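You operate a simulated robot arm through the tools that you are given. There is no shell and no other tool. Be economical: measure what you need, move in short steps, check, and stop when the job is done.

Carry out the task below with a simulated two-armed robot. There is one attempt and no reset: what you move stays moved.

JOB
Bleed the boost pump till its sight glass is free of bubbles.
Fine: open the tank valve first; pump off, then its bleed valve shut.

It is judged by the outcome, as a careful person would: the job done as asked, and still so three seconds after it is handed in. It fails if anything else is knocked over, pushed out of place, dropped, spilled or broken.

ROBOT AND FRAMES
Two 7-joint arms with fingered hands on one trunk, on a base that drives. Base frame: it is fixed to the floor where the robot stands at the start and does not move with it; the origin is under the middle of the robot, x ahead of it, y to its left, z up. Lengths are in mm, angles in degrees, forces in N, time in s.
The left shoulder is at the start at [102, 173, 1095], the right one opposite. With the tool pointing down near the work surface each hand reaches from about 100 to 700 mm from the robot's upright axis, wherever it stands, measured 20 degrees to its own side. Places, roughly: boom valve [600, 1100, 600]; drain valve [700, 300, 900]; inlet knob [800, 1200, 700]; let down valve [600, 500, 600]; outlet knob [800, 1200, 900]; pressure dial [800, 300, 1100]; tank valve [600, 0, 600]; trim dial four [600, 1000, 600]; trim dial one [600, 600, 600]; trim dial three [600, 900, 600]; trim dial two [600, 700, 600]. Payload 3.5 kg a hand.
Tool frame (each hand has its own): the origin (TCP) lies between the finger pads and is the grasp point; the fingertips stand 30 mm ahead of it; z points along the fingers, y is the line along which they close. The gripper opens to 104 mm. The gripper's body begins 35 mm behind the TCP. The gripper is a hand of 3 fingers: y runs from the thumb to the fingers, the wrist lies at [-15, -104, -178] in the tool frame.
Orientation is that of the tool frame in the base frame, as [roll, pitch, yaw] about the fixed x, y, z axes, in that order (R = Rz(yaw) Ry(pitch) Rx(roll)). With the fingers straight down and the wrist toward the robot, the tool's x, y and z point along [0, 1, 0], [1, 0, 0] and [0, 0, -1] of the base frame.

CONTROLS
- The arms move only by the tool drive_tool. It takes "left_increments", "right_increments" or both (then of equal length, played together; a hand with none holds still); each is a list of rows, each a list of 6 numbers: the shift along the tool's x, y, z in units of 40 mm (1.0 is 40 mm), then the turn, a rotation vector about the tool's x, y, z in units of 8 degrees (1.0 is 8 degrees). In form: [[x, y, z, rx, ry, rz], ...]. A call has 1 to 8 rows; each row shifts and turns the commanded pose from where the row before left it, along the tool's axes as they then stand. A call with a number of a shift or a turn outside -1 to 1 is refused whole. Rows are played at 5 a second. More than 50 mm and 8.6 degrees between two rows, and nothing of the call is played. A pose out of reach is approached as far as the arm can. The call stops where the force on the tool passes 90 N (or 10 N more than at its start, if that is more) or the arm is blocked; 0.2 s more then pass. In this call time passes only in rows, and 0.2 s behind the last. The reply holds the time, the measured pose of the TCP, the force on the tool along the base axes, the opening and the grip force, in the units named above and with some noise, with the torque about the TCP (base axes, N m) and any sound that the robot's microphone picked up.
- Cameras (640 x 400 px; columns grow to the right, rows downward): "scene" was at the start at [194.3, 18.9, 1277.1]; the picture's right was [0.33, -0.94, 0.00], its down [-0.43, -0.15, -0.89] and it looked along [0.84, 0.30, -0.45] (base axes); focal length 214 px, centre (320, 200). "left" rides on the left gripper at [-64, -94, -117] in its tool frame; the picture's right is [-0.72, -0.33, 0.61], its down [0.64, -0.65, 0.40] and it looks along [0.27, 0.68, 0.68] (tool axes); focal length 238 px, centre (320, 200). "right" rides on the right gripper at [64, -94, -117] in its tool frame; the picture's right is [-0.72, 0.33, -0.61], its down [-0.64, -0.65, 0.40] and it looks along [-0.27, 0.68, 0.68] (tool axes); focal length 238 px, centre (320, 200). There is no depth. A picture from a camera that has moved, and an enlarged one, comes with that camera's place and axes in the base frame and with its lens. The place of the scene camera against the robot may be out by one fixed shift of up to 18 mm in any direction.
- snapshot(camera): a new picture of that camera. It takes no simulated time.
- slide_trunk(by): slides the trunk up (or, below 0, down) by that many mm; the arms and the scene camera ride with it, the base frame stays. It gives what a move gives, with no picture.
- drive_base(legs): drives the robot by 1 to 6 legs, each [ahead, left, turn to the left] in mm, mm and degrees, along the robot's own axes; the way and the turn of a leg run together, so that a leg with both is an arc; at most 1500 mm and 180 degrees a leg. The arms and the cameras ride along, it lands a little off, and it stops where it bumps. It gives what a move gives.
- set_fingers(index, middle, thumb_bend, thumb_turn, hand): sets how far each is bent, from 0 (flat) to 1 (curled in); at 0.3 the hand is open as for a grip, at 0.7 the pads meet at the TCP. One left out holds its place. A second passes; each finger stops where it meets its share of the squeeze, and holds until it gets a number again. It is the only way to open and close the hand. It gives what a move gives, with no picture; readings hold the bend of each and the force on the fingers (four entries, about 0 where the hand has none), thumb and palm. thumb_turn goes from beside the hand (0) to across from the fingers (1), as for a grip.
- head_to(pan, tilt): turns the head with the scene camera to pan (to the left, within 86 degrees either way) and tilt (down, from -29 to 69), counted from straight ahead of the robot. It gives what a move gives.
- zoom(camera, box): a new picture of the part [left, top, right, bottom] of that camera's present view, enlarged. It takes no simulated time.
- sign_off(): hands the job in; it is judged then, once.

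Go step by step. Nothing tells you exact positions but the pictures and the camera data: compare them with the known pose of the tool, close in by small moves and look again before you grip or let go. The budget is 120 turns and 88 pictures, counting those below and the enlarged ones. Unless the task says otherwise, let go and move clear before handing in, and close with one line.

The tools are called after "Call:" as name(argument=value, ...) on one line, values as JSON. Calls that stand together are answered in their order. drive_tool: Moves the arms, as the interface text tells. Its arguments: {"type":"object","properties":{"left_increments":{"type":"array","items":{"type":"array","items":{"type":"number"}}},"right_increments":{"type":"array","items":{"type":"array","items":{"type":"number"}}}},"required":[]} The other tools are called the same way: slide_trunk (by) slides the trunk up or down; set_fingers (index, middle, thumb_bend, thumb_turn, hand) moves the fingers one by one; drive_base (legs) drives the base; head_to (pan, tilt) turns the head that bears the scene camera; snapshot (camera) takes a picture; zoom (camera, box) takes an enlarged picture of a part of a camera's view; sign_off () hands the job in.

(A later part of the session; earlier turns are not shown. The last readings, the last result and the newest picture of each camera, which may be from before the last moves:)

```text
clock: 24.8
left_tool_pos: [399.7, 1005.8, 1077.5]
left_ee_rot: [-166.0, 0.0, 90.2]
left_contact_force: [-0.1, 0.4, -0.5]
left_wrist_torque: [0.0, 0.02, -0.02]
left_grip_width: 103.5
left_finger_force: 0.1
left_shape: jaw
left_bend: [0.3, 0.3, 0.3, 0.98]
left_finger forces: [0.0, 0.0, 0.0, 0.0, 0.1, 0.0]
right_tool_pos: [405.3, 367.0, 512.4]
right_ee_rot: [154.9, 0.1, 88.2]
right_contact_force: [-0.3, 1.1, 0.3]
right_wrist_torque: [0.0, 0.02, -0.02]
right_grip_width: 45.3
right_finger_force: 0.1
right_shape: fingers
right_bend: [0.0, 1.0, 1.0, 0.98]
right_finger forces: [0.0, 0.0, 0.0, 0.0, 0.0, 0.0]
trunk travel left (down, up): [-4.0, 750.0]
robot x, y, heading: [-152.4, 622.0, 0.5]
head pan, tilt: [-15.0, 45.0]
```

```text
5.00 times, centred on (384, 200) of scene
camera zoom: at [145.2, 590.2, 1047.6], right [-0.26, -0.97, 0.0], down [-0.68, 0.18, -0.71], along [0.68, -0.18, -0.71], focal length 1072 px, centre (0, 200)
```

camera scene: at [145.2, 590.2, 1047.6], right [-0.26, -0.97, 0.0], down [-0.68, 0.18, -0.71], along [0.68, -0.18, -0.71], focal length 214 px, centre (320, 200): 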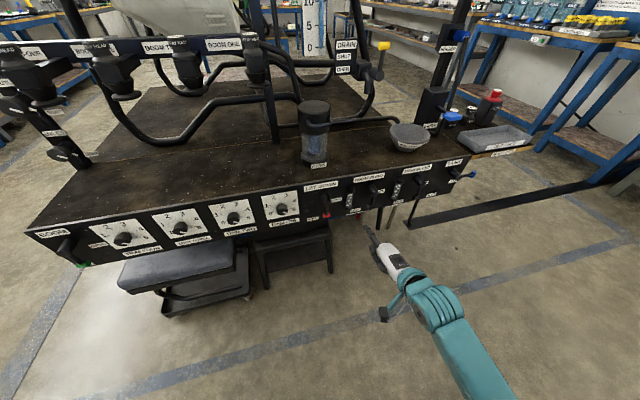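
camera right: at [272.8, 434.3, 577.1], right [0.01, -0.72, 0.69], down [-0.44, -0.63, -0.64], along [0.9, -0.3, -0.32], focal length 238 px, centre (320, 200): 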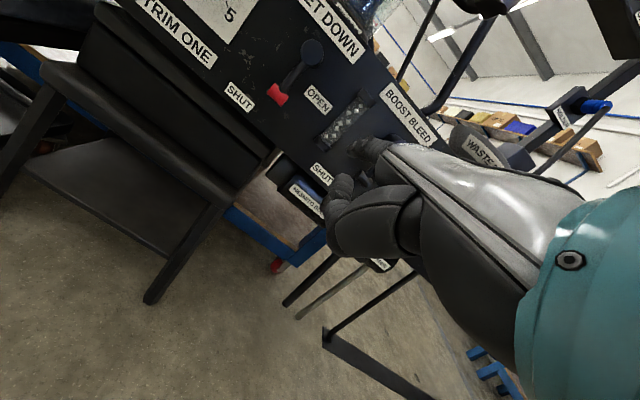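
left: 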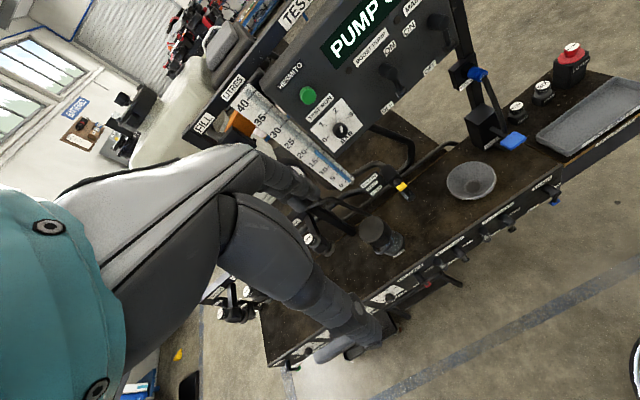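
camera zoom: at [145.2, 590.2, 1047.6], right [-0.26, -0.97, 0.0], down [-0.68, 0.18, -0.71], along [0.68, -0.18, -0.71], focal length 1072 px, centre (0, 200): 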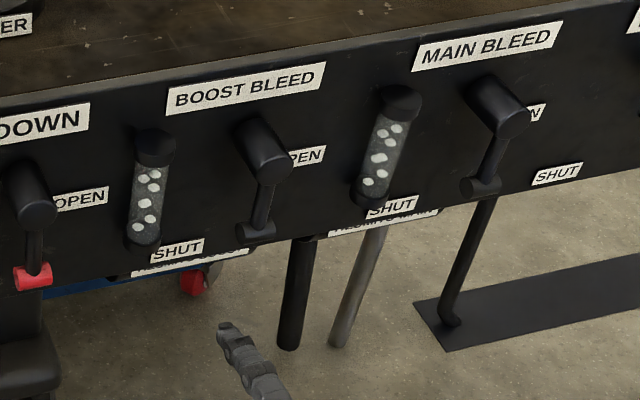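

The boost bleed lever tip is at about [583, 311, 531], with the sight glass near y≈382. I'll shift right to clear the glass, go in, and repeat the push.

Call:
drive_tool(right_increments=[[-0.82, 0, 0, 0, 0, 0], [0, 0.675, 0.6, 0, 0, 0], [0, 0.675, 0.6, 0, 0, 0]])

Call:
zoom(camera="scene", box=[320, 160, 448, 240])

```text
clock: 25.6
left_tool_pos: [401.3, 1006.0, 1076.8]
left_ee_rot: [-165.9, 0.0, 90.2]
left_contact_force: [0.1, -0.2, -0.7]
left_wrist_torque: [0.03, 0.02, 0.02]
left_grip_width: 103.5
left_finger_force: 0.1
left_shape: jaw
left_bend: [0.3, 0.3, 0.3, 0.98]
left_finger forces: [0.0, 0.0, 0.0, 0.0, 0.0, 0.0]
right_tool_pos: [473.3, 332.2, 490.8]
right_ee_rot: [154.9, 0.1, 88.0]
right_contact_force: [-0.3, 0.5, 1.3]
right_wrist_torque: [0.0, -0.02, 0.01]
right_grip_width: 45.8
right_finger_force: 0.1
right_shape: fingers
right_bend: [0.0, 1.0, 1.0, 0.98]
right_finger forces: [0.1, 0.1, 0.1, 0.0, 0.0, 0.0]
trunk travel left (down, up): [-4.0, 750.0]
robot x, y, heading: [-149.0, 622.5, 0.4]
head pan, tilt: [-15.0, 45.0]
```

```text
5.00 times, centred on (384, 200) of scene
camera zoom: at [145.4, 590.1, 1047.5], right [-0.26, -0.97, 0.0], down [-0.68, 0.18, -0.71], along [0.68, -0.18, -0.71], focal length 1072 px, centre (0, 200)
```

zoom: 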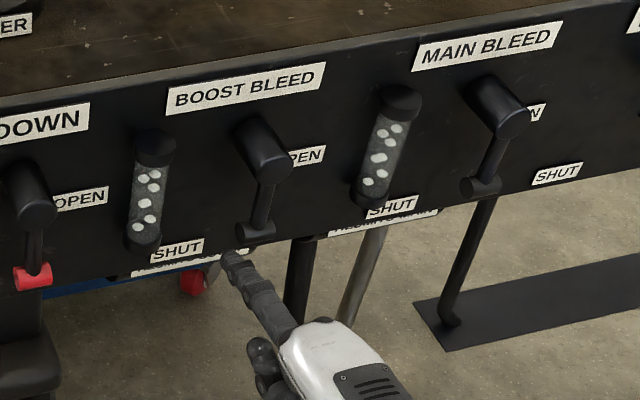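

The spacing looks right between glass and lever. I'll move in and push.

Call:
drive_tool(right_increments=[[0, 0.7, 0.6, 0, 0, 0], [-0.5, 0, 0, 0, 0, 0], [-0.62, -0.016, 0.03, 0, 0, 0], [-0.55, 0.116, -0.25, 0, 0, 0]])

Call:
zoom(camera="scene", box=[320, 160, 448, 240])

```text
clock: 26.6
left_tool_pos: [400.5, 1006.1, 1077.8]
left_ee_rot: [-166.0, 0.1, 90.2]
left_contact_force: [0.0, 0.9, 0.9]
left_wrist_torque: [0.02, 0.01, -0.01]
left_grip_width: 103.4
left_finger_force: 0.0
left_shape: jaw
left_bend: [0.3, 0.3, 0.3, 0.98]
left_finger forces: [0.1, 0.1, 0.0, 0.1, 0.1, 0.0]
right_tool_pos: [505.8, 264.8, 492.7]
right_ee_rot: [154.8, -0.1, 88.2]
right_contact_force: [0.2, 0.8, 0.1]
right_wrist_torque: [-0.08, 0.02, 0.09]
right_grip_width: 45.7
right_finger_force: 0.5
right_shape: fingers
right_bend: [0.0, 1.0, 1.0, 0.98]
right_finger forces: [0.9, 0.1, 0.1, 0.0, 0.1, 0.0]
trunk travel left (down, up): [-4.0, 750.0]
robot x, y, heading: [-152.5, 622.6, 0.3]
head pan, tilt: [-15.0, 45.0]
```

```text
5.00 times, centred on (384, 200) of scene
camera zoom: at [145.2, 590.1, 1047.6], right [-0.26, -0.97, 0.0], down [-0.68, 0.18, -0.71], along [0.68, -0.18, -0.71], focal length 1072 px, centre (0, 200)
```

zoom: 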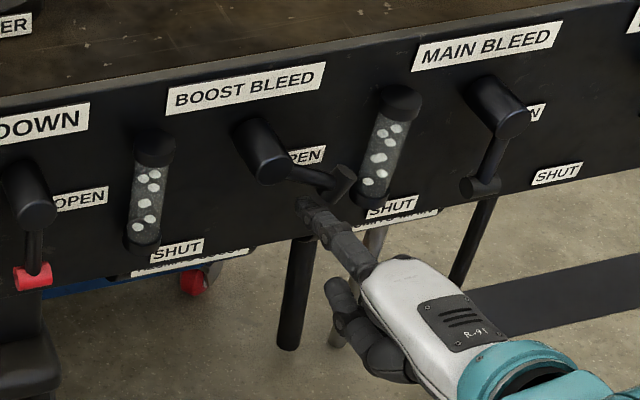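

The lever is about two thirds open. I'll finish by pushing mostly upward, staying clear of the main bleed glass.

Call:
drive_tool(right_increments=[[-0.15, 0.19, -0.4, 0, 0, 0], [0, 0.085, -0.18, 0, 0, 0], [0, 0.085, -0.18, 0, 0, 0]])

Call:
zoom(camera="scene", box=[320, 160, 448, 240])

```text
clock: 27.4
left_tool_pos: [401.1, 1004.8, 1076.0]
left_ee_rot: [-166.0, 0.0, 90.2]
left_contact_force: [0.3, 0.7, -0.5]
left_wrist_torque: [-0.03, 0.0, -0.02]
left_grip_width: 103.6
left_finger_force: 0.2
left_shape: jaw
left_bend: [0.3, 0.3, 0.3, 0.98]
left_finger forces: [0.1, 0.1, 0.0, 0.0, 0.0, 0.0]
right_tool_pos: [505.7, 257.6, 525.3]
right_ee_rot: [154.9, 0.0, 88.0]
right_contact_force: [-0.1, -0.1, 0.1]
right_wrist_torque: [-0.01, -0.01, 0.02]
right_grip_width: 45.7
right_finger_force: 0.1
right_shape: fingers
right_bend: [0.0, 1.0, 1.0, 0.98]
right_finger forces: [0.0, 0.0, 0.0, 0.0, 0.0, 0.1]
trunk travel left (down, up): [-4.0, 750.0]
robot x, y, heading: [-153.1, 623.3, 0.4]
head pan, tilt: [-15.0, 45.0]
```

```text
5.00 times, centred on (384, 200) of scene
camera zoom: at [145.2, 590.1, 1047.6], right [-0.26, -0.97, 0.0], down [-0.68, 0.18, -0.71], along [0.68, -0.18, -0.71], focal length 1072 px, centre (0, 200)
```

zoom: 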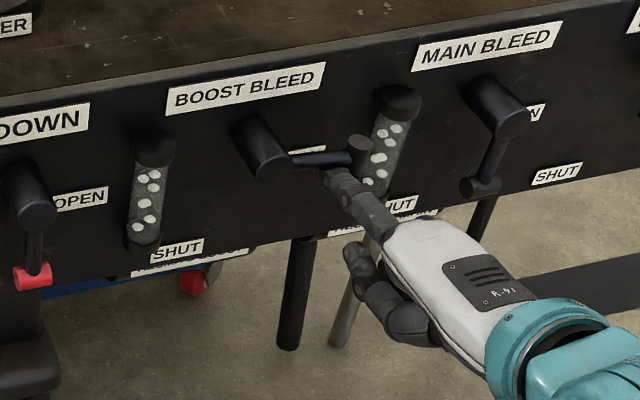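

It looks open. I'll give it one more small nudge to confirm the stop, then withdraw.

Call:
drive_tool(right_increments=[[0, 0.06, -0.13, 0, 0, 0], [0, 0.05, -0.1, 0, 0, 0]])

Call:
drive_tool(right_increments=[[0, -0.25, 0.5, 0, 0, 0], [0, -0.75, -0.35, 0, 0, 0], [0, -0.75, -0.35, 0, 0, 0], [0, -0.75, -0.35, 0, 0, 0]])

Call:
zoom(camera="scene", box=[320, 160, 448, 240])

Call:
head_to(pan=-20, tilt=10)

Call:
snapshot(camera="scene")

```text
clock: 28.0
left_tool_pos: [400.7, 1006.3, 1076.6]
left_ee_rot: [-166.0, -0.1, 90.2]
left_contact_force: [0.0, 0.1, 0.5]
left_wrist_torque: [-0.03, 0.0, -0.03]
left_grip_width: 103.5
left_finger_force: 0.0
left_shape: jaw
left_bend: [0.3, 0.3, 0.3, 0.98]
left_finger forces: [0.0, 0.0, 0.0, 0.0, 0.1, 0.0]
right_tool_pos: [506.0, 258.6, 533.3]
right_ee_rot: [155.1, -0.1, 88.1]
right_contact_force: [-1.0, -0.1, -3.5]
right_wrist_torque: [-0.05, 0.27, 0.0]
right_grip_width: 43.3
right_finger_force: 1.9
right_shape: fingers
right_bend: [0.02, 1.0, 1.0, 0.98]
right_finger forces: [3.7, 0.0, 0.1, 0.0, 0.0, 0.0]
trunk travel left (down, up): [-4.0, 750.0]
robot x, y, heading: [-151.2, 621.8, 0.0]
head pan, tilt: [-15.0, 45.0]
```

```text
clock: 29.0
left_tool_pos: [400.0, 1005.4, 1077.2]
left_ee_rot: [-166.0, 0.0, 90.1]
left_contact_force: [-0.2, 0.2, -0.5]
left_wrist_torque: [0.03, -0.01, -0.02]
left_grip_width: 103.5
left_finger_force: 0.0
left_shape: jaw
left_bend: [0.3, 0.3, 0.3, 0.98]
left_finger forces: [0.1, 0.0, 0.0, 0.0, 0.0, 0.0]
right_tool_pos: [408.0, 263.2, 509.6]
right_ee_rot: [154.7, 0.1, 88.2]
right_contact_force: [-0.5, 0.2, -0.7]
right_wrist_torque: [-0.02, -0.02, -0.03]
right_grip_width: 45.4
right_finger_force: 0.1
right_shape: fingers
right_bend: [0.0, 1.0, 1.0, 0.98]
right_finger forces: [0.1, 0.1, 0.0, 0.0, 0.0, 0.0]
trunk travel left (down, up): [-4.0, 750.0]
robot x, y, heading: [-152.9, 623.2, 0.2]
head pan, tilt: [-15.0, 45.0]
```

```text
5.00 times, centred on (384, 200) of scene
camera zoom: at [145.2, 590.1, 1047.6], right [-0.26, -0.97, 0.0], down [-0.68, 0.18, -0.71], along [0.68, -0.18, -0.71], focal length 1072 px, centre (0, 200)
```

zoom: 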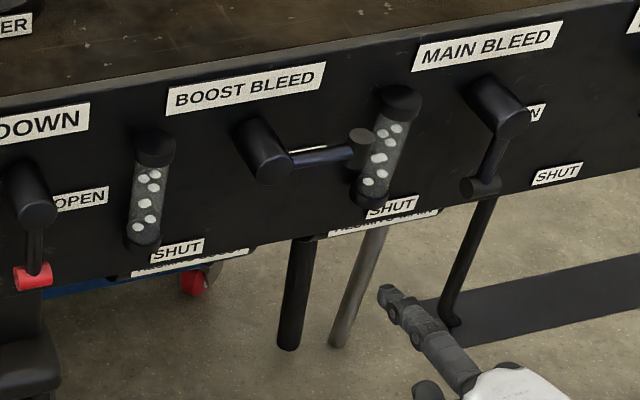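

```text
clock: 30.0
left_tool_pos: [399.8, 1005.5, 1075.9]
left_ee_rot: [-166.0, 0.1, 90.2]
left_contact_force: [-0.4, -0.7, -0.3]
left_wrist_torque: [0.05, 0.0, 0.01]
left_grip_width: 103.6
left_finger_force: 0.1
left_shape: jaw
left_bend: [0.3, 0.3, 0.3, 0.98]
left_finger forces: [0.0, 0.0, 0.0, 0.0, 0.0, 0.0]
right_tool_pos: [408.4, 263.0, 511.0]
right_ee_rot: [154.9, 0.0, 88.2]
right_contact_force: [0.5, 0.6, -1.1]
right_wrist_torque: [-0.04, 0.02, -0.03]
right_grip_width: 45.5
right_finger_force: 0.1
right_shape: fingers
right_bend: [0.0, 1.0, 1.0, 0.98]
right_finger forces: [0.0, 0.1, 0.0, 0.1, 0.0, 0.0]
trunk travel left (down, up): [-4.0, 750.0]
robot x, y, heading: [-150.1, 623.5, 0.4]
head pan, tilt: [-20.0, 10.0]
```

```text
51 pictures are left
camera scene: at [154.1, 579.4, 1102.5], right [-0.34, -0.94, 0.0], down [-0.16, 0.06, -0.98], along [0.93, -0.33, -0.17], focal length 214 px, centre (320, 200)
```

scene: 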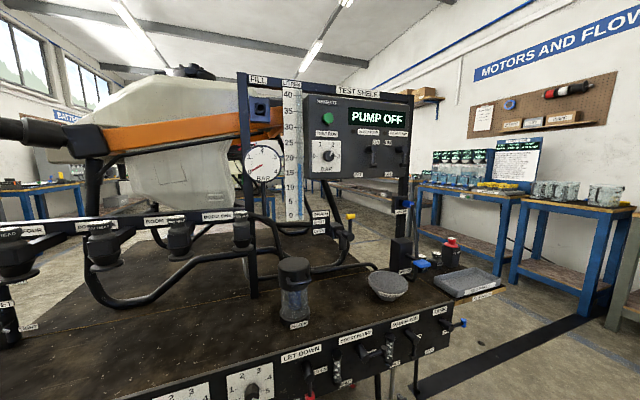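

Both valves are open and the pump still reads off. The boost switch is at about [793, 181, 1160], so I'll zoom in to see how it moves.

Call:
zoom(camera="scene", box=[340, 120, 420, 170])

```text
8.00 times, centred on (380, 145) of scene
camera zoom: at [154.1, 579.4, 1102.5], right [-0.34, -0.94, 0.0], down [-0.16, 0.06, -0.98], along [0.93, -0.33, -0.17], focal length 1716 px, centre (-160, 640)
```

zoom: 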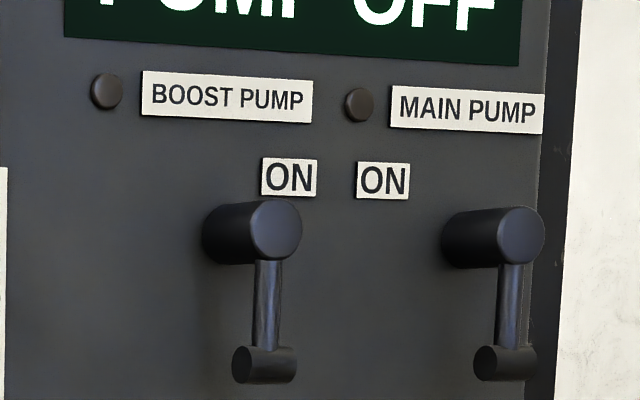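

The switch lever is built like the valve levers, with ON up and to the right. I'll raise the trunk and hand and reposition the base for the panel, then look again.

Call:
slide_trunk(by=190)

Call:
drive_tool(right_increments=[[0, 0.38, -0.9, 0, 0, 0], [0, 0.38, -0.9, 0, 0, 0], [0, 0.38, -0.9, 0, 0, 0], [0, 0.38, -0.9, 0, 0, 0], [0, 0.38, -0.9, 0, 0, 0], [0, 0.38, -0.9, 0, 0, 0], [0, 0.38, -0.9, 0, 0, 0], [0, 0.38, -0.9, 0, 0, 0]])

```text
clock: 32.1
left_tool_pos: [401.8, 1005.8, 1266.1]
left_ee_rot: [-165.9, 0.1, 90.1]
left_contact_force: [0.2, -0.3, 0.6]
left_wrist_torque: [-0.03, 0.02, -0.02]
left_grip_width: 103.7
left_finger_force: 0.1
left_shape: jaw
left_bend: [0.3, 0.3, 0.3, 0.98]
left_finger forces: [0.1, 0.0, 0.0, 0.0, 0.1, 0.1]
right_tool_pos: [406.6, 262.7, 700.9]
right_ee_rot: [154.8, 0.1, 88.2]
right_contact_force: [0.0, 0.2, -0.3]
right_wrist_torque: [0.03, 0.01, -0.03]
right_grip_width: 45.4
right_finger_force: 0.0
right_shape: fingers
right_bend: [0.0, 1.0, 1.0, 0.98]
right_finger forces: [0.1, 0.0, 0.0, 0.0, 0.0, 0.0]
trunk travel left (down, up): [-194.0, 560.0]
robot x, y, heading: [-149.1, 619.2, 0.3]
head pan, tilt: [-20.0, 10.0]
```

```text
clock: 33.9
left_tool_pos: [400.0, 1004.6, 1266.2]
left_ee_rot: [-166.0, 0.0, 90.2]
left_contact_force: [-0.8, 0.0, 0.2]
left_wrist_torque: [-0.04, -0.02, -0.03]
left_grip_width: 103.7
left_finger_force: 0.1
left_shape: jaw
left_bend: [0.3, 0.3, 0.3, 0.98]
left_finger forces: [0.1, 0.0, 0.0, 0.0, 0.1, 0.1]
right_tool_pos: [392.1, 261.9, 1015.1]
right_ee_rot: [154.8, 0.0, 88.2]
right_contact_force: [-0.5, -0.4, 0.3]
right_wrist_torque: [0.01, 0.02, 0.04]
right_grip_width: 45.9
right_finger_force: 0.0
right_shape: fingers
right_bend: [0.0, 1.0, 1.0, 0.98]
right_finger forces: [0.1, 0.0, 0.0, 0.0, 0.1, 0.0]
trunk travel left (down, up): [-194.0, 560.0]
robot x, y, heading: [-151.6, 621.9, 0.2]
head pan, tilt: [-20.0, 10.0]
```

The trunk moves straight up and down. I'll drive forward 200 mm with the hand above the bench and look.

Call:
drive_base(legs=[[200, -15, 0]])

Call:
drive_tool(right_increments=[[0, 0.25, -0.55, 0, 0, 0], [0, 0.25, -0.55, 0, 0, 0]])

Call:
head_to(pan=-35, tilt=20)

Call:
snapshot(camera="scene")

Call:
snapshot(camera="right")

```text
clock: 35.5
left_tool_pos: [601.4, 990.2, 1266.1]
left_ee_rot: [-166.0, 0.0, 90.1]
left_contact_force: [0.4, 0.1, 0.7]
left_wrist_torque: [-0.01, -0.01, 0.02]
left_grip_width: 103.5
left_finger_force: 0.0
left_shape: jaw
left_bend: [0.3, 0.3, 0.3, 0.98]
left_finger forces: [0.0, 0.1, 0.0, 0.1, 0.0, 0.0]
right_tool_pos: [593.2, 247.6, 1014.8]
right_ee_rot: [154.9, 0.0, 88.0]
right_contact_force: [0.6, -1.5, -0.1]
right_wrist_torque: [0.02, -0.02, 0.02]
right_grip_width: 45.7
right_finger_force: 0.1
right_shape: fingers
right_bend: [0.0, 1.0, 1.0, 0.98]
right_finger forces: [0.0, 0.1, 0.0, 0.1, 0.0, 0.0]
trunk travel left (down, up): [-194.0, 560.0]
robot x, y, heading: [45.7, 607.1, 0.3]
head pan, tilt: [-20.0, 10.0]
```

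```text
clock: 36.1
left_tool_pos: [599.5, 989.9, 1267.3]
left_ee_rot: [-166.0, 0.0, 90.1]
left_contact_force: [0.0, 0.2, -0.6]
left_wrist_torque: [-0.04, 0.02, -0.05]
left_grip_width: 103.4
left_finger_force: 0.1
left_shape: jaw
left_bend: [0.3, 0.3, 0.3, 0.98]
left_finger forces: [0.0, 0.0, 0.0, 0.1, 0.0, 0.0]
right_tool_pos: [590.2, 249.9, 1063.5]
right_ee_rot: [154.9, 0.0, 88.1]
right_contact_force: [0.0, 0.3, 0.4]
right_wrist_torque: [0.05, 0.05, 0.01]
right_grip_width: 45.8
right_finger_force: 0.1
right_shape: fingers
right_bend: [0.0, 1.0, 1.0, 0.98]
right_finger forces: [0.0, 0.0, 0.1, 0.0, 0.0, 0.0]
trunk travel left (down, up): [-194.0, 560.0]
robot x, y, heading: [45.7, 603.8, 0.2]
head pan, tilt: [-20.0, 10.0]
```

```text
clock: 36.8
left_tool_pos: [599.9, 989.8, 1266.7]
left_ee_rot: [-166.0, 0.0, 90.0]
left_contact_force: [0.4, 0.1, 0.8]
left_wrist_torque: [0.01, -0.01, 0.03]
left_grip_width: 103.7
left_finger_force: 0.0
left_shape: jaw
left_bend: [0.3, 0.3, 0.3, 0.98]
left_finger forces: [0.0, 0.0, 0.0, 0.1, 0.0, 0.1]
right_tool_pos: [590.4, 248.5, 1062.6]
right_ee_rot: [154.9, 0.0, 88.1]
right_contact_force: [-0.2, -0.2, 0.0]
right_wrist_torque: [0.03, -0.02, 0.03]
right_grip_width: 45.6
right_finger_force: 0.1
right_shape: fingers
right_bend: [0.0, 1.0, 1.0, 0.98]
right_finger forces: [0.0, 0.0, 0.1, 0.0, 0.1, 0.1]
trunk travel left (down, up): [-194.0, 560.0]
robot x, y, heading: [48.6, 603.2, 0.3]
head pan, tilt: [-35.0, 20.0]
```

```text
49 pictures are left
camera scene: at [232.0, 542.7, 1288.2], right [-0.57, -0.82, 0.0], down [-0.28, 0.2, -0.94], along [0.77, -0.54, -0.34], focal length 214 px, centre (320, 200)
```

scene: 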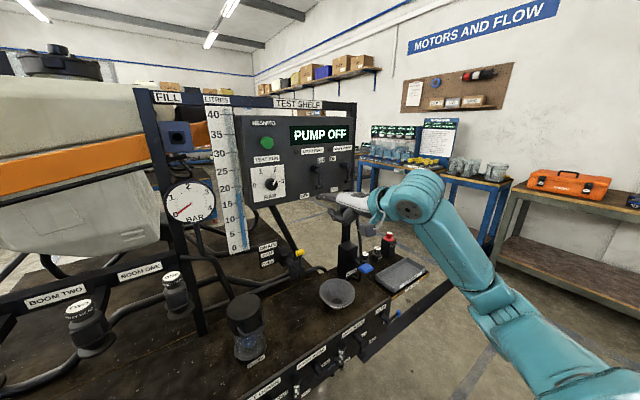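

```text
48 pictures are left
camera right: at [458.4, 315.7, 1128.6], right [0.01, -0.72, 0.69], down [-0.44, -0.63, -0.64], along [0.9, -0.3, -0.32], focal length 238 px, centre (320, 200)
```

right: 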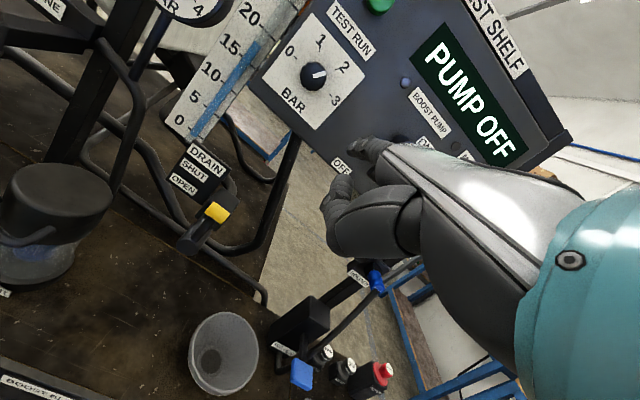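

I'll zoom in on the switch in both views.

Call:
zoom(camera="scene", box=[280, 140, 376, 200])

Call:
zoom(camera="right", box=[300, 80, 460, 180])

```text
6.67 times, centred on (328, 170) of scene
camera zoom: at [232.0, 542.7, 1288.2], right [-0.57, -0.82, 0.0], down [-0.28, 0.2, -0.94], along [0.77, -0.54, -0.34], focal length 1430 px, centre (267, 400)
```

zoom: 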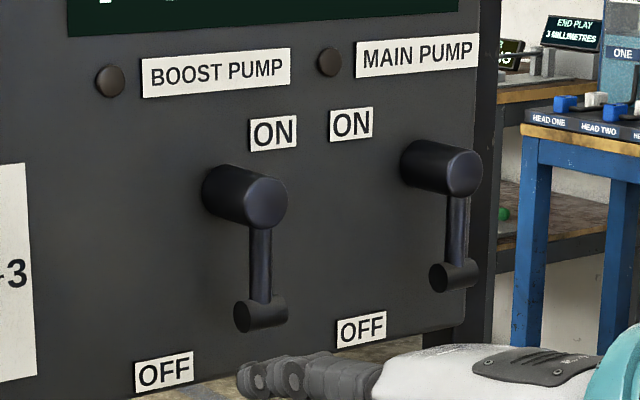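

```text
4.00 times, centred on (380, 130) of right
camera zoom: at [458.4, 315.7, 1128.6], right [0.01, -0.72, 0.69], down [-0.44, -0.63, -0.64], along [0.9, -0.3, -0.32], focal length 953 px, centre (80, 480)
```

zoom: 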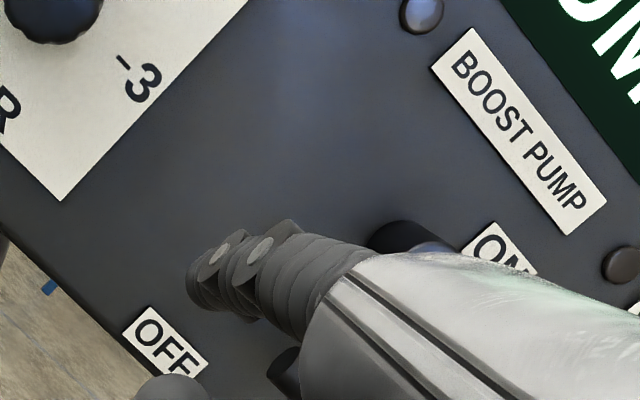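

The boost switch hub end is at about [780, 178, 1161], with its lever tip about 57 mm below. I'll approach on its left side, stopping short to check.

Call:
drive_tool(right_increments=[[-0.5, 0.715, 0.39, 0, 0, 0], [-0.5, 0.715, 0.39, 0, 0, 0]])

Call:
zoom(camera="scene", box=[280, 140, 376, 200])

```text
clock: 37.4
left_tool_pos: [600.3, 990.9, 1266.8]
left_ee_rot: [-166.0, 0.0, 90.1]
left_contact_force: [0.2, -0.5, -0.2]
left_wrist_torque: [0.02, -0.02, 0.02]
left_grip_width: 103.5
left_finger_force: 0.1
left_shape: jaw
left_bend: [0.3, 0.3, 0.3, 0.98]
left_finger forces: [0.1, 0.0, 0.0, 0.1, 0.1, 0.1]
right_tool_pos: [652.6, 205.3, 1059.0]
right_ee_rot: [154.9, 0.1, 88.1]
right_contact_force: [-0.1, 0.7, 0.8]
right_wrist_torque: [0.02, 0.0, 0.0]
right_grip_width: 45.5
right_finger_force: 0.1
right_shape: fingers
right_bend: [0.0, 1.0, 1.0, 0.98]
right_finger forces: [0.0, 0.0, 0.1, 0.0, 0.0, 0.0]
trunk travel left (down, up): [-194.0, 560.0]
robot x, y, heading: [44.7, 607.8, 0.1]
head pan, tilt: [-35.0, 20.0]
```

```text
6.67 times, centred on (328, 170) of scene
camera zoom: at [232.3, 542.6, 1288.1], right [-0.57, -0.82, 0.0], down [-0.28, 0.2, -0.94], along [0.77, -0.54, -0.34], focal length 1430 px, centre (267, 400)
```

zoom: 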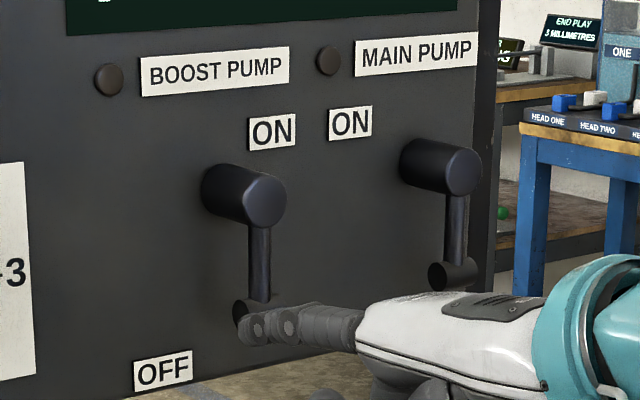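

The approach is clear. I'll go in beside the lever and take a first small push to the right.

Call:
drive_tool(right_increments=[[0, 0.67, 0.31, 0, 0, 0], [0, 0.67, 0.31, 0, 0, 0], [-0.5, 0, 0, 0, 0, 0], [-0.4, 0, 0, 0, 0, 0]])

Call:
zoom(camera="scene", box=[280, 140, 376, 200])

```text
clock: 38.4
left_tool_pos: [599.2, 991.5, 1266.8]
left_ee_rot: [-166.0, 0.0, 90.1]
left_contact_force: [0.4, 0.0, 1.4]
left_wrist_torque: [0.05, -0.01, 0.01]
left_grip_width: 103.7
left_finger_force: 0.1
left_shape: jaw
left_bend: [0.3, 0.3, 0.3, 0.98]
left_finger forces: [0.0, 0.1, 0.0, 0.0, 0.0, 0.0]
right_tool_pos: [713.7, 169.2, 1058.6]
right_ee_rot: [154.9, 0.1, 88.1]
right_contact_force: [-1.1, 3.3, 0.2]
right_wrist_torque: [-0.16, -0.03, 0.19]
right_grip_width: 46.1
right_finger_force: 1.4
right_shape: fingers
right_bend: [0.0, 1.0, 1.0, 0.98]
right_finger forces: [3.5, 0.0, 0.1, 0.0, 0.0, 0.0]
trunk travel left (down, up): [-194.0, 560.0]
robot x, y, heading: [47.7, 605.3, 0.1]
head pan, tilt: [-35.0, 20.0]
```

```text
6.67 times, centred on (328, 170) of scene
camera zoom: at [231.9, 543.3, 1288.2], right [-0.57, -0.82, 0.0], down [-0.28, 0.2, -0.94], along [0.77, -0.54, -0.34], focal length 1430 px, centre (267, 400)
```

zoom: 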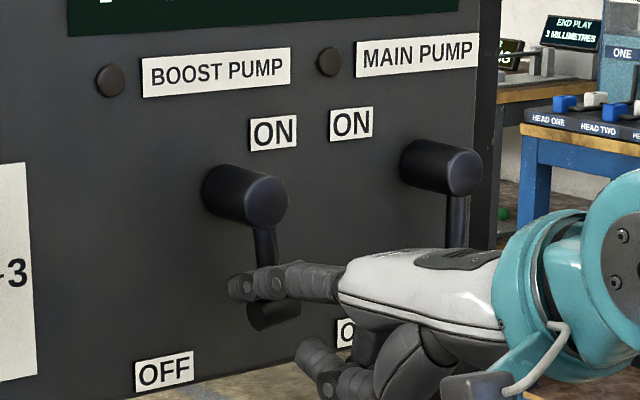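

The switch lever gives to the right. I'll continue along the arc.

Call:
drive_tool(right_increments=[[-0.3, 0, 0, 0, 0, 0], [-0.55, 0.116, -0.25, 0, 0, 0], [-0.34, 0.217, -0.46, 0, 0, 0]])

Call:
zoom(camera="scene", box=[264, 110, 392, 190])

```text
clock: 39.2
left_tool_pos: [599.8, 991.6, 1267.0]
left_ee_rot: [-166.0, 0.0, 90.1]
left_contact_force: [-0.4, -0.2, 0.0]
left_wrist_torque: [0.01, 0.0, -0.04]
left_grip_width: 103.6
left_finger_force: 0.0
left_shape: jaw
left_bend: [0.3, 0.3, 0.3, 0.98]
left_finger forces: [0.1, 0.0, 0.0, 0.1, 0.1, 0.0]
right_tool_pos: [710.3, 121.5, 1090.4]
right_ee_rot: [154.9, 0.1, 88.1]
right_contact_force: [-1.5, 3.6, -2.2]
right_wrist_torque: [-0.22, 0.1, 0.29]
right_grip_width: 44.3
right_finger_force: 3.0
right_shape: fingers
right_bend: [0.01, 1.0, 1.0, 0.98]
right_finger forces: [6.3, 0.0, 0.0, 0.1, 0.1, 0.0]
trunk travel left (down, up): [-194.0, 560.0]
robot x, y, heading: [47.0, 603.7, -0.0]
head pan, tilt: [-35.0, 20.0]
```

```text
5.00 times, centred on (328, 150) of scene
camera zoom: at [232.0, 543.2, 1288.1], right [-0.57, -0.82, 0.0], down [-0.28, 0.2, -0.94], along [0.77, -0.54, -0.34], focal length 1072 px, centre (280, 450)
```

zoom: 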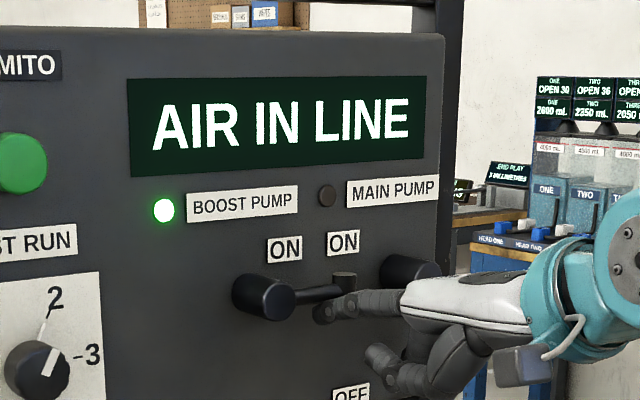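

The boost pump lamp is on and the display reads AIR IN LINE. I'll seat the lever with a tiny nudge, withdraw, and watch the sight glass.

Call:
drive_tool(right_increments=[[0, 0.06, -0.13, 0, 0, 0], [0.05, -0.15, 0.35, 0, 0, 0], [0, -0.8, -0.4, 0, 0, 0], [0, -0.8, -0.4, 0, 0, 0]])

Call:
head_to(pan=-15, tilt=50)

Call:
snapshot(camera="scene")

```text
clock: 40.2
left_tool_pos: [601.0, 990.9, 1266.2]
left_ee_rot: [-166.0, 0.1, 90.1]
left_contact_force: [-0.1, 0.0, 1.3]
left_wrist_torque: [0.0, 0.01, 0.01]
left_grip_width: 103.3
left_finger_force: 0.1
left_shape: jaw
left_bend: [0.3, 0.3, 0.3, 0.98]
left_finger forces: [0.0, 0.0, 0.1, 0.0, 0.0, 0.0]
right_tool_pos: [638.9, 123.9, 1084.7]
right_ee_rot: [155.0, 0.0, 88.0]
right_contact_force: [0.1, -0.2, 0.8]
right_wrist_torque: [-0.02, -0.01, 0.01]
right_grip_width: 45.8
right_finger_force: 0.3
right_shape: fingers
right_bend: [0.0, 1.0, 1.0, 0.98]
right_finger forces: [0.0, 0.0, 0.0, 0.0, 0.0, 0.0]
trunk travel left (down, up): [-194.0, 560.0]
robot x, y, heading: [49.6, 606.0, 0.1]
head pan, tilt: [-35.0, 20.0]
```

```text
clock: 41.2
left_tool_pos: [601.6, 990.9, 1268.7]
left_ee_rot: [-166.0, -0.1, 90.0]
left_contact_force: [-0.1, -0.4, 0.6]
left_wrist_torque: [0.0, -0.02, -0.01]
left_grip_width: 103.6
left_finger_force: 0.1
left_shape: jaw
left_bend: [0.3, 0.3, 0.3, 0.98]
left_finger forces: [0.1, 0.0, 0.0, 0.0, 0.0, 0.0]
right_tool_pos: [639.1, 125.6, 1083.7]
right_ee_rot: [155.0, 0.0, 88.1]
right_contact_force: [-0.3, 0.1, 0.3]
right_wrist_torque: [0.0, 0.0, 0.01]
right_grip_width: 45.8
right_finger_force: 0.0
right_shape: fingers
right_bend: [0.0, 1.0, 1.0, 0.98]
right_finger forces: [0.0, 0.0, 0.0, 0.0, 0.0, 0.1]
trunk travel left (down, up): [-194.0, 560.0]
robot x, y, heading: [47.9, 605.9, 0.3]
head pan, tilt: [-15.0, 50.0]
```

```text
42 pictures are left
camera scene: at [230.0, 576.1, 1242.6], right [-0.26, -0.97, 0.0], down [-0.74, 0.2, -0.64], along [0.62, -0.17, -0.77], focal length 214 px, centre (320, 200)
```

scene: 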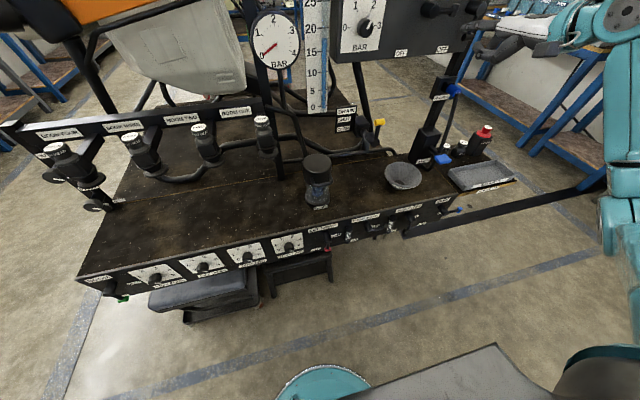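

This view shows both the sight glass and the switch. I'll zoom in on the glass.

Call:
zoom(camera="scene", box=[312, 205, 408, 265])

```text
6.67 times, centred on (360, 235) of scene
camera zoom: at [230.0, 576.1, 1242.6], right [-0.26, -0.97, 0.0], down [-0.74, 0.2, -0.64], along [0.62, -0.17, -0.77], focal length 1430 px, centre (53, -33)
```

zoom: 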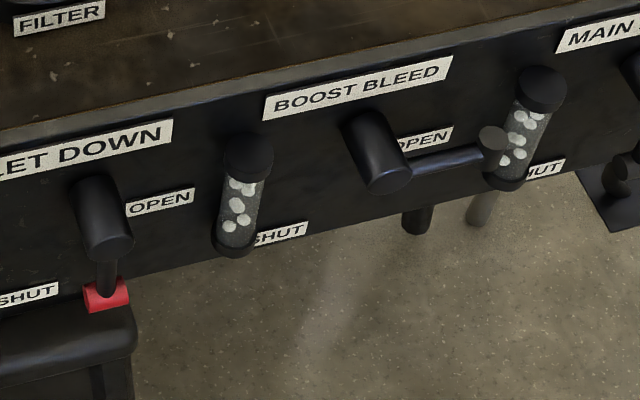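

Bubbles are still passing. While it bleeds I'll bring the poker above the switch lever, ready to push it off.

Call:
drive_tool(right_increments=[[0, 0.31, -0.66, 0, 0, 0], [0, 0.31, -0.66, 0, 0, 0], [-0.04, 0.8, 0.375, 0, 0, 0]])

Call:
zoom(camera="scene", box=[312, 205, 408, 265])

Call:
zoom(camera="scene", box=[380, 0, 540, 100])

```text
clock: 42.0
left_tool_pos: [600.5, 990.9, 1265.0]
left_ee_rot: [-166.0, 0.1, 90.1]
left_contact_force: [-0.2, 0.3, 0.2]
left_wrist_torque: [0.0, -0.01, 0.0]
left_grip_width: 103.6
left_finger_force: 0.1
left_shape: jaw
left_bend: [0.3, 0.3, 0.3, 0.98]
left_finger forces: [0.0, 0.1, 0.0, 0.0, 0.0, 0.0]
right_tool_pos: [674.5, 123.0, 1140.4]
right_ee_rot: [154.9, 0.1, 88.0]
right_contact_force: [-0.6, 0.4, 0.0]
right_wrist_torque: [0.0, 0.0, 0.02]
right_grip_width: 45.8
right_finger_force: 0.1
right_shape: fingers
right_bend: [0.0, 1.0, 1.0, 0.98]
right_finger forces: [0.0, 0.1, 0.0, 0.1, 0.0, 0.0]
trunk travel left (down, up): [-194.0, 560.0]
robot x, y, heading: [46.6, 607.8, 0.1]
head pan, tilt: [-15.0, 50.0]
```

```text
6.67 times, centred on (360, 235) of scene
camera zoom: at [230.9, 576.3, 1242.3], right [-0.26, -0.97, 0.0], down [-0.74, 0.2, -0.64], along [0.62, -0.17, -0.77], focal length 1430 px, centre (53, -33)
```

zoom: 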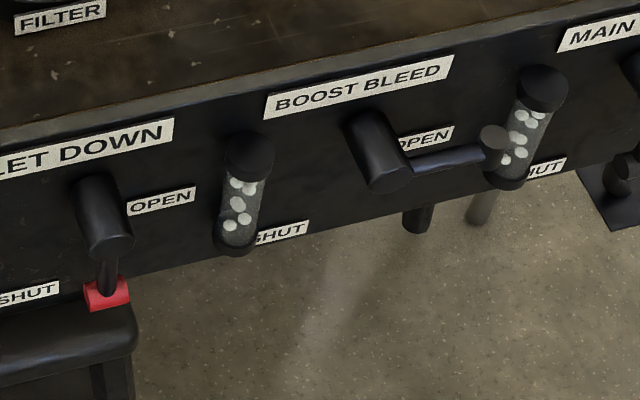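

```text
4.00 times, centred on (460, 50) of scene
camera zoom: at [230.9, 576.3, 1242.3], right [-0.26, -0.97, 0.0], down [-0.74, 0.2, -0.64], along [0.62, -0.17, -0.77], focal length 858 px, centre (-240, 800)
```

zoom: 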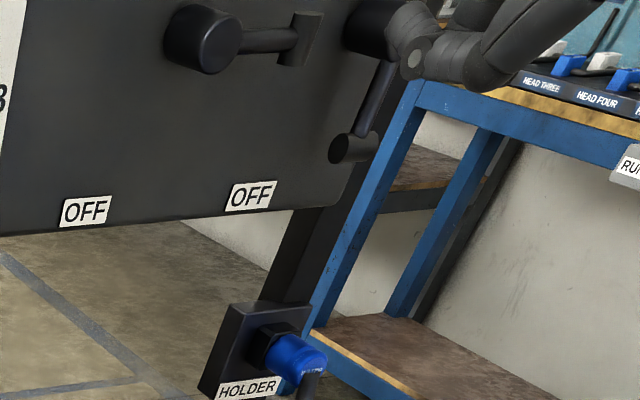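

Still bubbles, so I'll let it run several seconds and check again.

Call:
drive_tool(right_increments=[[0, 0, 0, 0, 0, 0], [0, 0, 0, 0, 0, 0], [0, 0, 0, 0, 0, 0], [0, 0, 0, 0, 0, 0], [0, 0, 0, 0, 0, 0], [0, 0, 0, 0, 0, 0], [0, 0, 0, 0, 0, 0], [0, 0, 0, 0, 0, 0]])

Call:
head_to(pan=-28, tilt=35)

Call:
snapshot(camera="scene")

```text
clock: 43.8
left_tool_pos: [601.1, 991.0, 1267.4]
left_ee_rot: [-166.0, 0.0, 90.0]
left_contact_force: [-0.1, -0.4, 0.5]
left_wrist_torque: [0.02, 0.01, 0.01]
left_grip_width: 103.5
left_finger_force: 0.0
left_shape: jaw
left_bend: [0.3, 0.3, 0.3, 0.98]
left_finger forces: [0.1, 0.1, 0.1, 0.0, 0.1, 0.0]
right_tool_pos: [674.3, 123.3, 1140.5]
right_ee_rot: [154.9, 0.0, 88.0]
right_contact_force: [0.1, 0.4, 0.0]
right_wrist_torque: [0.03, -0.02, -0.03]
right_grip_width: 45.7
right_finger_force: 0.1
right_shape: fingers
right_bend: [0.0, 1.0, 1.0, 0.98]
right_finger forces: [0.0, 0.0, 0.1, 0.1, 0.0, 0.0]
trunk travel left (down, up): [-194.0, 560.0]
robot x, y, heading: [48.5, 605.8, 0.2]
head pan, tilt: [-15.0, 50.0]
```

```text
clock: 44.5
left_tool_pos: [600.1, 991.1, 1266.9]
left_ee_rot: [-166.0, 0.1, 90.1]
left_contact_force: [0.1, 0.9, 0.1]
left_wrist_torque: [0.0, -0.01, 0.0]
left_grip_width: 103.5
left_finger_force: 0.0
left_shape: jaw
left_bend: [0.3, 0.3, 0.3, 0.98]
left_finger forces: [0.1, 0.1, 0.0, 0.0, 0.0, 0.0]
right_tool_pos: [673.7, 123.7, 1140.7]
right_ee_rot: [154.8, 0.0, 88.1]
right_contact_force: [0.1, 0.5, 0.1]
right_wrist_torque: [0.01, 0.02, 0.03]
right_grip_width: 45.6
right_finger_force: 0.1
right_shape: fingers
right_bend: [0.0, 1.0, 1.0, 0.98]
right_finger forces: [0.1, 0.0, 0.0, 0.1, 0.0, 0.1]
trunk travel left (down, up): [-194.0, 560.0]
robot x, y, heading: [49.9, 607.1, 0.3]
head pan, tilt: [-28.0, 35.0]
```

```text
38 pictures are left
camera scene: at [233.4, 554.8, 1264.2], right [-0.47, -0.88, 0.0], down [-0.51, 0.27, -0.82], along [0.72, -0.38, -0.57], focal length 214 px, centre (320, 200)
```

scene: 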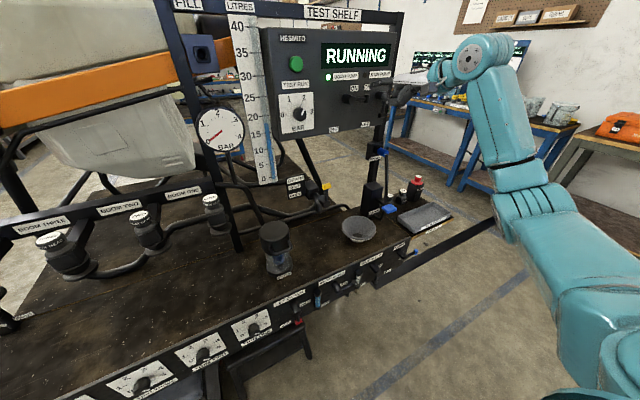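

The display now says RUNNING. I'll check the boost glass.

Call:
zoom(camera="scene", box=[280, 260, 376, 320])

Call:
zoom(camera="scene", box=[312, 30, 440, 110])

```text
6.67 times, centred on (328, 290) of scene
camera zoom: at [233.4, 554.8, 1264.2], right [-0.47, -0.88, 0.0], down [-0.51, 0.27, -0.82], along [0.72, -0.38, -0.57], focal length 1430 px, centre (267, -400)
```

zoom: 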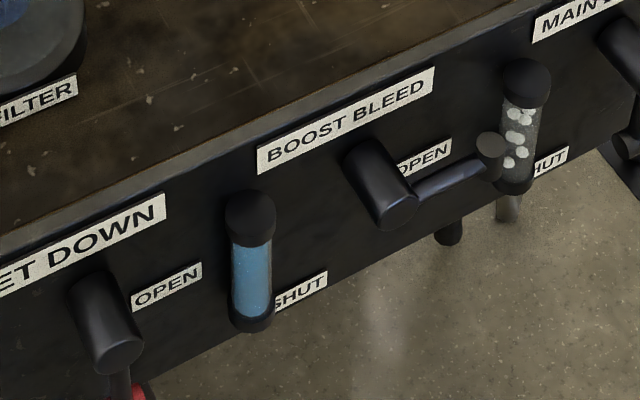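

```text
5.00 times, centred on (376, 70) of scene
camera zoom: at [233.4, 554.8, 1264.2], right [-0.47, -0.88, 0.0], down [-0.51, 0.27, -0.82], along [0.72, -0.38, -0.57], focal length 1072 px, centre (40, 850)
```

zoom: 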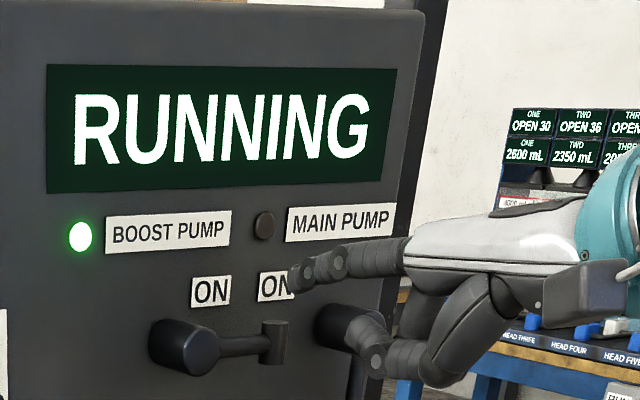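

The boost glass is full of clear liquid with no bubbles. Now I'll turn the pump off by pressing the switch lever down from above.

Call:
drive_tool(right_increments=[[-0.04, 0.815, 0.38, 0, 0, 0], [0, -0.243, 0.52, 0, 0, 0], [-0.04, -0.26, 0.555, 0, 0, 0]])

Call:
zoom(camera="scene", box=[312, 50, 440, 130])

```text
clock: 45.4
left_tool_pos: [601.7, 991.5, 1266.6]
left_ee_rot: [-166.1, -0.1, 90.1]
left_contact_force: [0.5, -0.2, -0.4]
left_wrist_torque: [-0.01, -0.01, -0.01]
left_grip_width: 103.7
left_finger_force: 0.1
left_shape: jaw
left_bend: [0.3, 0.3, 0.3, 0.98]
left_finger forces: [0.1, 0.1, 0.0, 0.0, 0.0, 0.0]
right_tool_pos: [710.4, 118.8, 1095.5]
right_ee_rot: [154.9, -0.1, 88.2]
right_contact_force: [0.7, 0.4, 0.3]
right_wrist_torque: [-0.03, -0.02, 0.07]
right_grip_width: 47.0
right_finger_force: 0.8
right_shape: fingers
right_bend: [0.0, 1.0, 1.0, 0.98]
right_finger forces: [1.5, 0.1, 0.1, 0.0, 0.1, 0.0]
trunk travel left (down, up): [-194.0, 560.0]
robot x, y, heading: [47.0, 606.4, 0.2]
head pan, tilt: [-28.0, 35.0]
```

```text
5.00 times, centred on (376, 90) of scene
camera zoom: at [233.7, 554.9, 1264.2], right [-0.47, -0.88, 0.0], down [-0.51, 0.27, -0.82], along [0.72, -0.38, -0.57], focal length 1072 px, centre (40, 750)
```

zoom: 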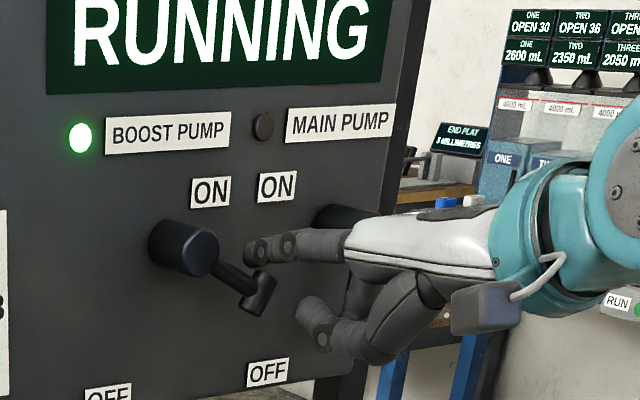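

The lever is coming down. I'll continue to OFF.

Call:
drive_tool(right_increments=[[0.275, -0.233, 0.5, 0, 0, 0], [0.51, -0.143, 0.306, 0, 0, 0], [0.25, 0, 0, 0, 0, 0]])

Call:
zoom(camera="scene", box=[312, 50, 440, 130])

```text
clock: 46.1
left_tool_pos: [601.4, 990.6, 1267.0]
left_ee_rot: [-166.0, 0.0, 90.2]
left_contact_force: [0.3, -0.5, -0.2]
left_wrist_torque: [0.03, 0.03, 0.0]
left_grip_width: 103.7
left_finger_force: 0.1
left_shape: jaw
left_bend: [0.3, 0.3, 0.3, 0.98]
left_finger forces: [0.0, 0.0, 0.0, 0.0, 0.0, 0.0]
right_tool_pos: [711.9, 159.2, 1058.3]
right_ee_rot: [154.9, 0.0, 87.9]
right_contact_force: [0.1, -3.7, 1.4]
right_wrist_torque: [0.14, -0.1, -0.29]
right_grip_width: 46.8
right_finger_force: 1.7
right_shape: fingers
right_bend: [0.0, 1.0, 1.0, 0.98]
right_finger forces: [3.5, 0.0, 0.1, 0.1, 0.0, 0.0]
trunk travel left (down, up): [-194.0, 560.0]
robot x, y, heading: [48.6, 611.2, -0.1]
head pan, tilt: [-28.0, 35.0]
```

```text
5.00 times, centred on (376, 90) of scene
camera zoom: at [233.3, 554.1, 1264.3], right [-0.47, -0.88, 0.0], down [-0.51, 0.27, -0.82], along [0.72, -0.38, -0.57], focal length 1072 px, centre (40, 750)
```

zoom: 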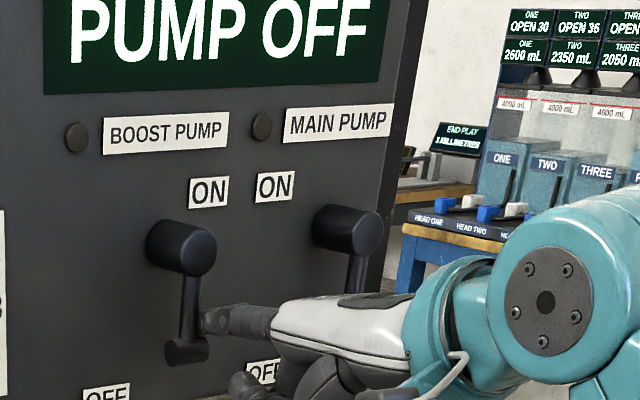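

The pump is off and its lever hangs at OFF. I'll withdraw, back the base off, and lower to shut the boost bleed valve.

Call:
drive_tool(right_increments=[[-0.3, 0, 0, 0, 0, 0], [0, -0.8, -0.37, 0, 0, 0], [0, -0.8, -0.37, 0, 0, 0], [0, -0.3, -0.14, 0, 0, 0]])

Call:
drive_base(legs=[[-200, 15, 0]])

Call:
slide_trunk(by=-190)

Call:
head_to(pan=-15, tilt=45)

```text
clock: 47.1
left_tool_pos: [601.1, 992.0, 1266.9]
left_ee_rot: [-166.0, 0.0, 90.2]
left_contact_force: [0.4, -0.7, 0.5]
left_wrist_torque: [-0.04, -0.01, -0.01]
left_grip_width: 103.5
left_finger_force: 0.0
left_shape: jaw
left_bend: [0.3, 0.3, 0.3, 0.98]
left_finger forces: [0.0, 0.0, 0.1, 0.0, 0.0, 0.0]
right_tool_pos: [627.8, 150.8, 1058.9]
right_ee_rot: [154.9, 0.2, 88.1]
right_contact_force: [-0.2, 0.2, -0.2]
right_wrist_torque: [0.02, -0.01, 0.01]
right_grip_width: 45.8
right_finger_force: 0.1
right_shape: fingers
right_bend: [0.0, 1.0, 1.0, 0.98]
right_finger forces: [0.0, 0.0, 0.1, 0.0, 0.0, 0.0]
trunk travel left (down, up): [-194.0, 560.0]
robot x, y, heading: [41.6, 605.5, 0.4]
head pan, tilt: [-28.0, 35.0]
```

```text
clock: 48.7
left_tool_pos: [402.6, 1005.7, 1268.1]
left_ee_rot: [-166.0, 0.0, 90.0]
left_contact_force: [0.3, -0.4, 0.2]
left_wrist_torque: [-0.03, 0.03, -0.02]
left_grip_width: 103.6
left_finger_force: 0.1
left_shape: jaw
left_bend: [0.3, 0.3, 0.3, 0.98]
left_finger forces: [0.1, 0.1, 0.0, 0.0, 0.0, 0.0]
right_tool_pos: [430.1, 164.3, 1058.8]
right_ee_rot: [154.7, 0.0, 88.1]
right_contact_force: [0.4, -0.1, 0.6]
right_wrist_torque: [0.02, 0.02, -0.01]
right_grip_width: 45.7
right_finger_force: 0.1
right_shape: fingers
right_bend: [0.0, 1.0, 1.0, 0.98]
right_finger forces: [0.0, 0.0, 0.0, 0.1, 0.1, 0.0]
trunk travel left (down, up): [-194.0, 560.0]
robot x, y, heading: [-148.7, 623.5, 0.0]
head pan, tilt: [-28.0, 35.0]
```

```text
clock: 50.8
left_tool_pos: [402.2, 1005.0, 1076.0]
left_ee_rot: [-166.1, 0.0, 90.0]
left_contact_force: [-0.7, 0.0, 0.2]
left_wrist_torque: [-0.02, -0.01, -0.04]
left_grip_width: 103.5
left_finger_force: 0.1
left_shape: jaw
left_bend: [0.3, 0.3, 0.3, 0.98]
left_finger forces: [0.0, 0.0, 0.0, 0.1, 0.1, 0.0]
right_tool_pos: [430.0, 164.7, 869.1]
right_ee_rot: [154.7, 0.0, 88.0]
right_contact_force: [0.2, -0.2, -0.3]
right_wrist_torque: [0.0, -0.01, 0.04]
right_grip_width: 46.0
right_finger_force: 0.0
right_shape: fingers
right_bend: [0.0, 1.0, 1.0, 0.98]
right_finger forces: [0.0, 0.0, 0.0, 0.0, 0.1, 0.0]
trunk travel left (down, up): [-4.0, 750.0]
robot x, y, heading: [-148.4, 624.1, 0.2]
head pan, tilt: [-28.0, 35.0]
```

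```text
clock: 51.6
left_tool_pos: [403.0, 1004.6, 1077.4]
left_ee_rot: [-166.0, 0.0, 90.1]
left_contact_force: [-0.5, -0.4, -0.7]
left_wrist_torque: [0.0, -0.01, 0.02]
left_grip_width: 103.6
left_finger_force: 0.1
left_shape: jaw
left_bend: [0.3, 0.3, 0.3, 0.98]
left_finger forces: [0.0, 0.0, 0.0, 0.0, 0.0, 0.1]
right_tool_pos: [431.2, 166.4, 868.4]
right_ee_rot: [154.9, 0.0, 88.0]
right_contact_force: [0.4, -0.5, -0.3]
right_wrist_torque: [0.0, -0.01, -0.01]
right_grip_width: 45.8
right_finger_force: 0.1
right_shape: fingers
right_bend: [0.0, 1.0, 1.0, 0.98]
right_finger forces: [0.0, 0.0, 0.0, 0.0, 0.0, 0.0]
trunk travel left (down, up): [-4.0, 750.0]
robot x, y, heading: [-147.8, 622.5, 0.1]
head pan, tilt: [-15.0, 45.0]
```

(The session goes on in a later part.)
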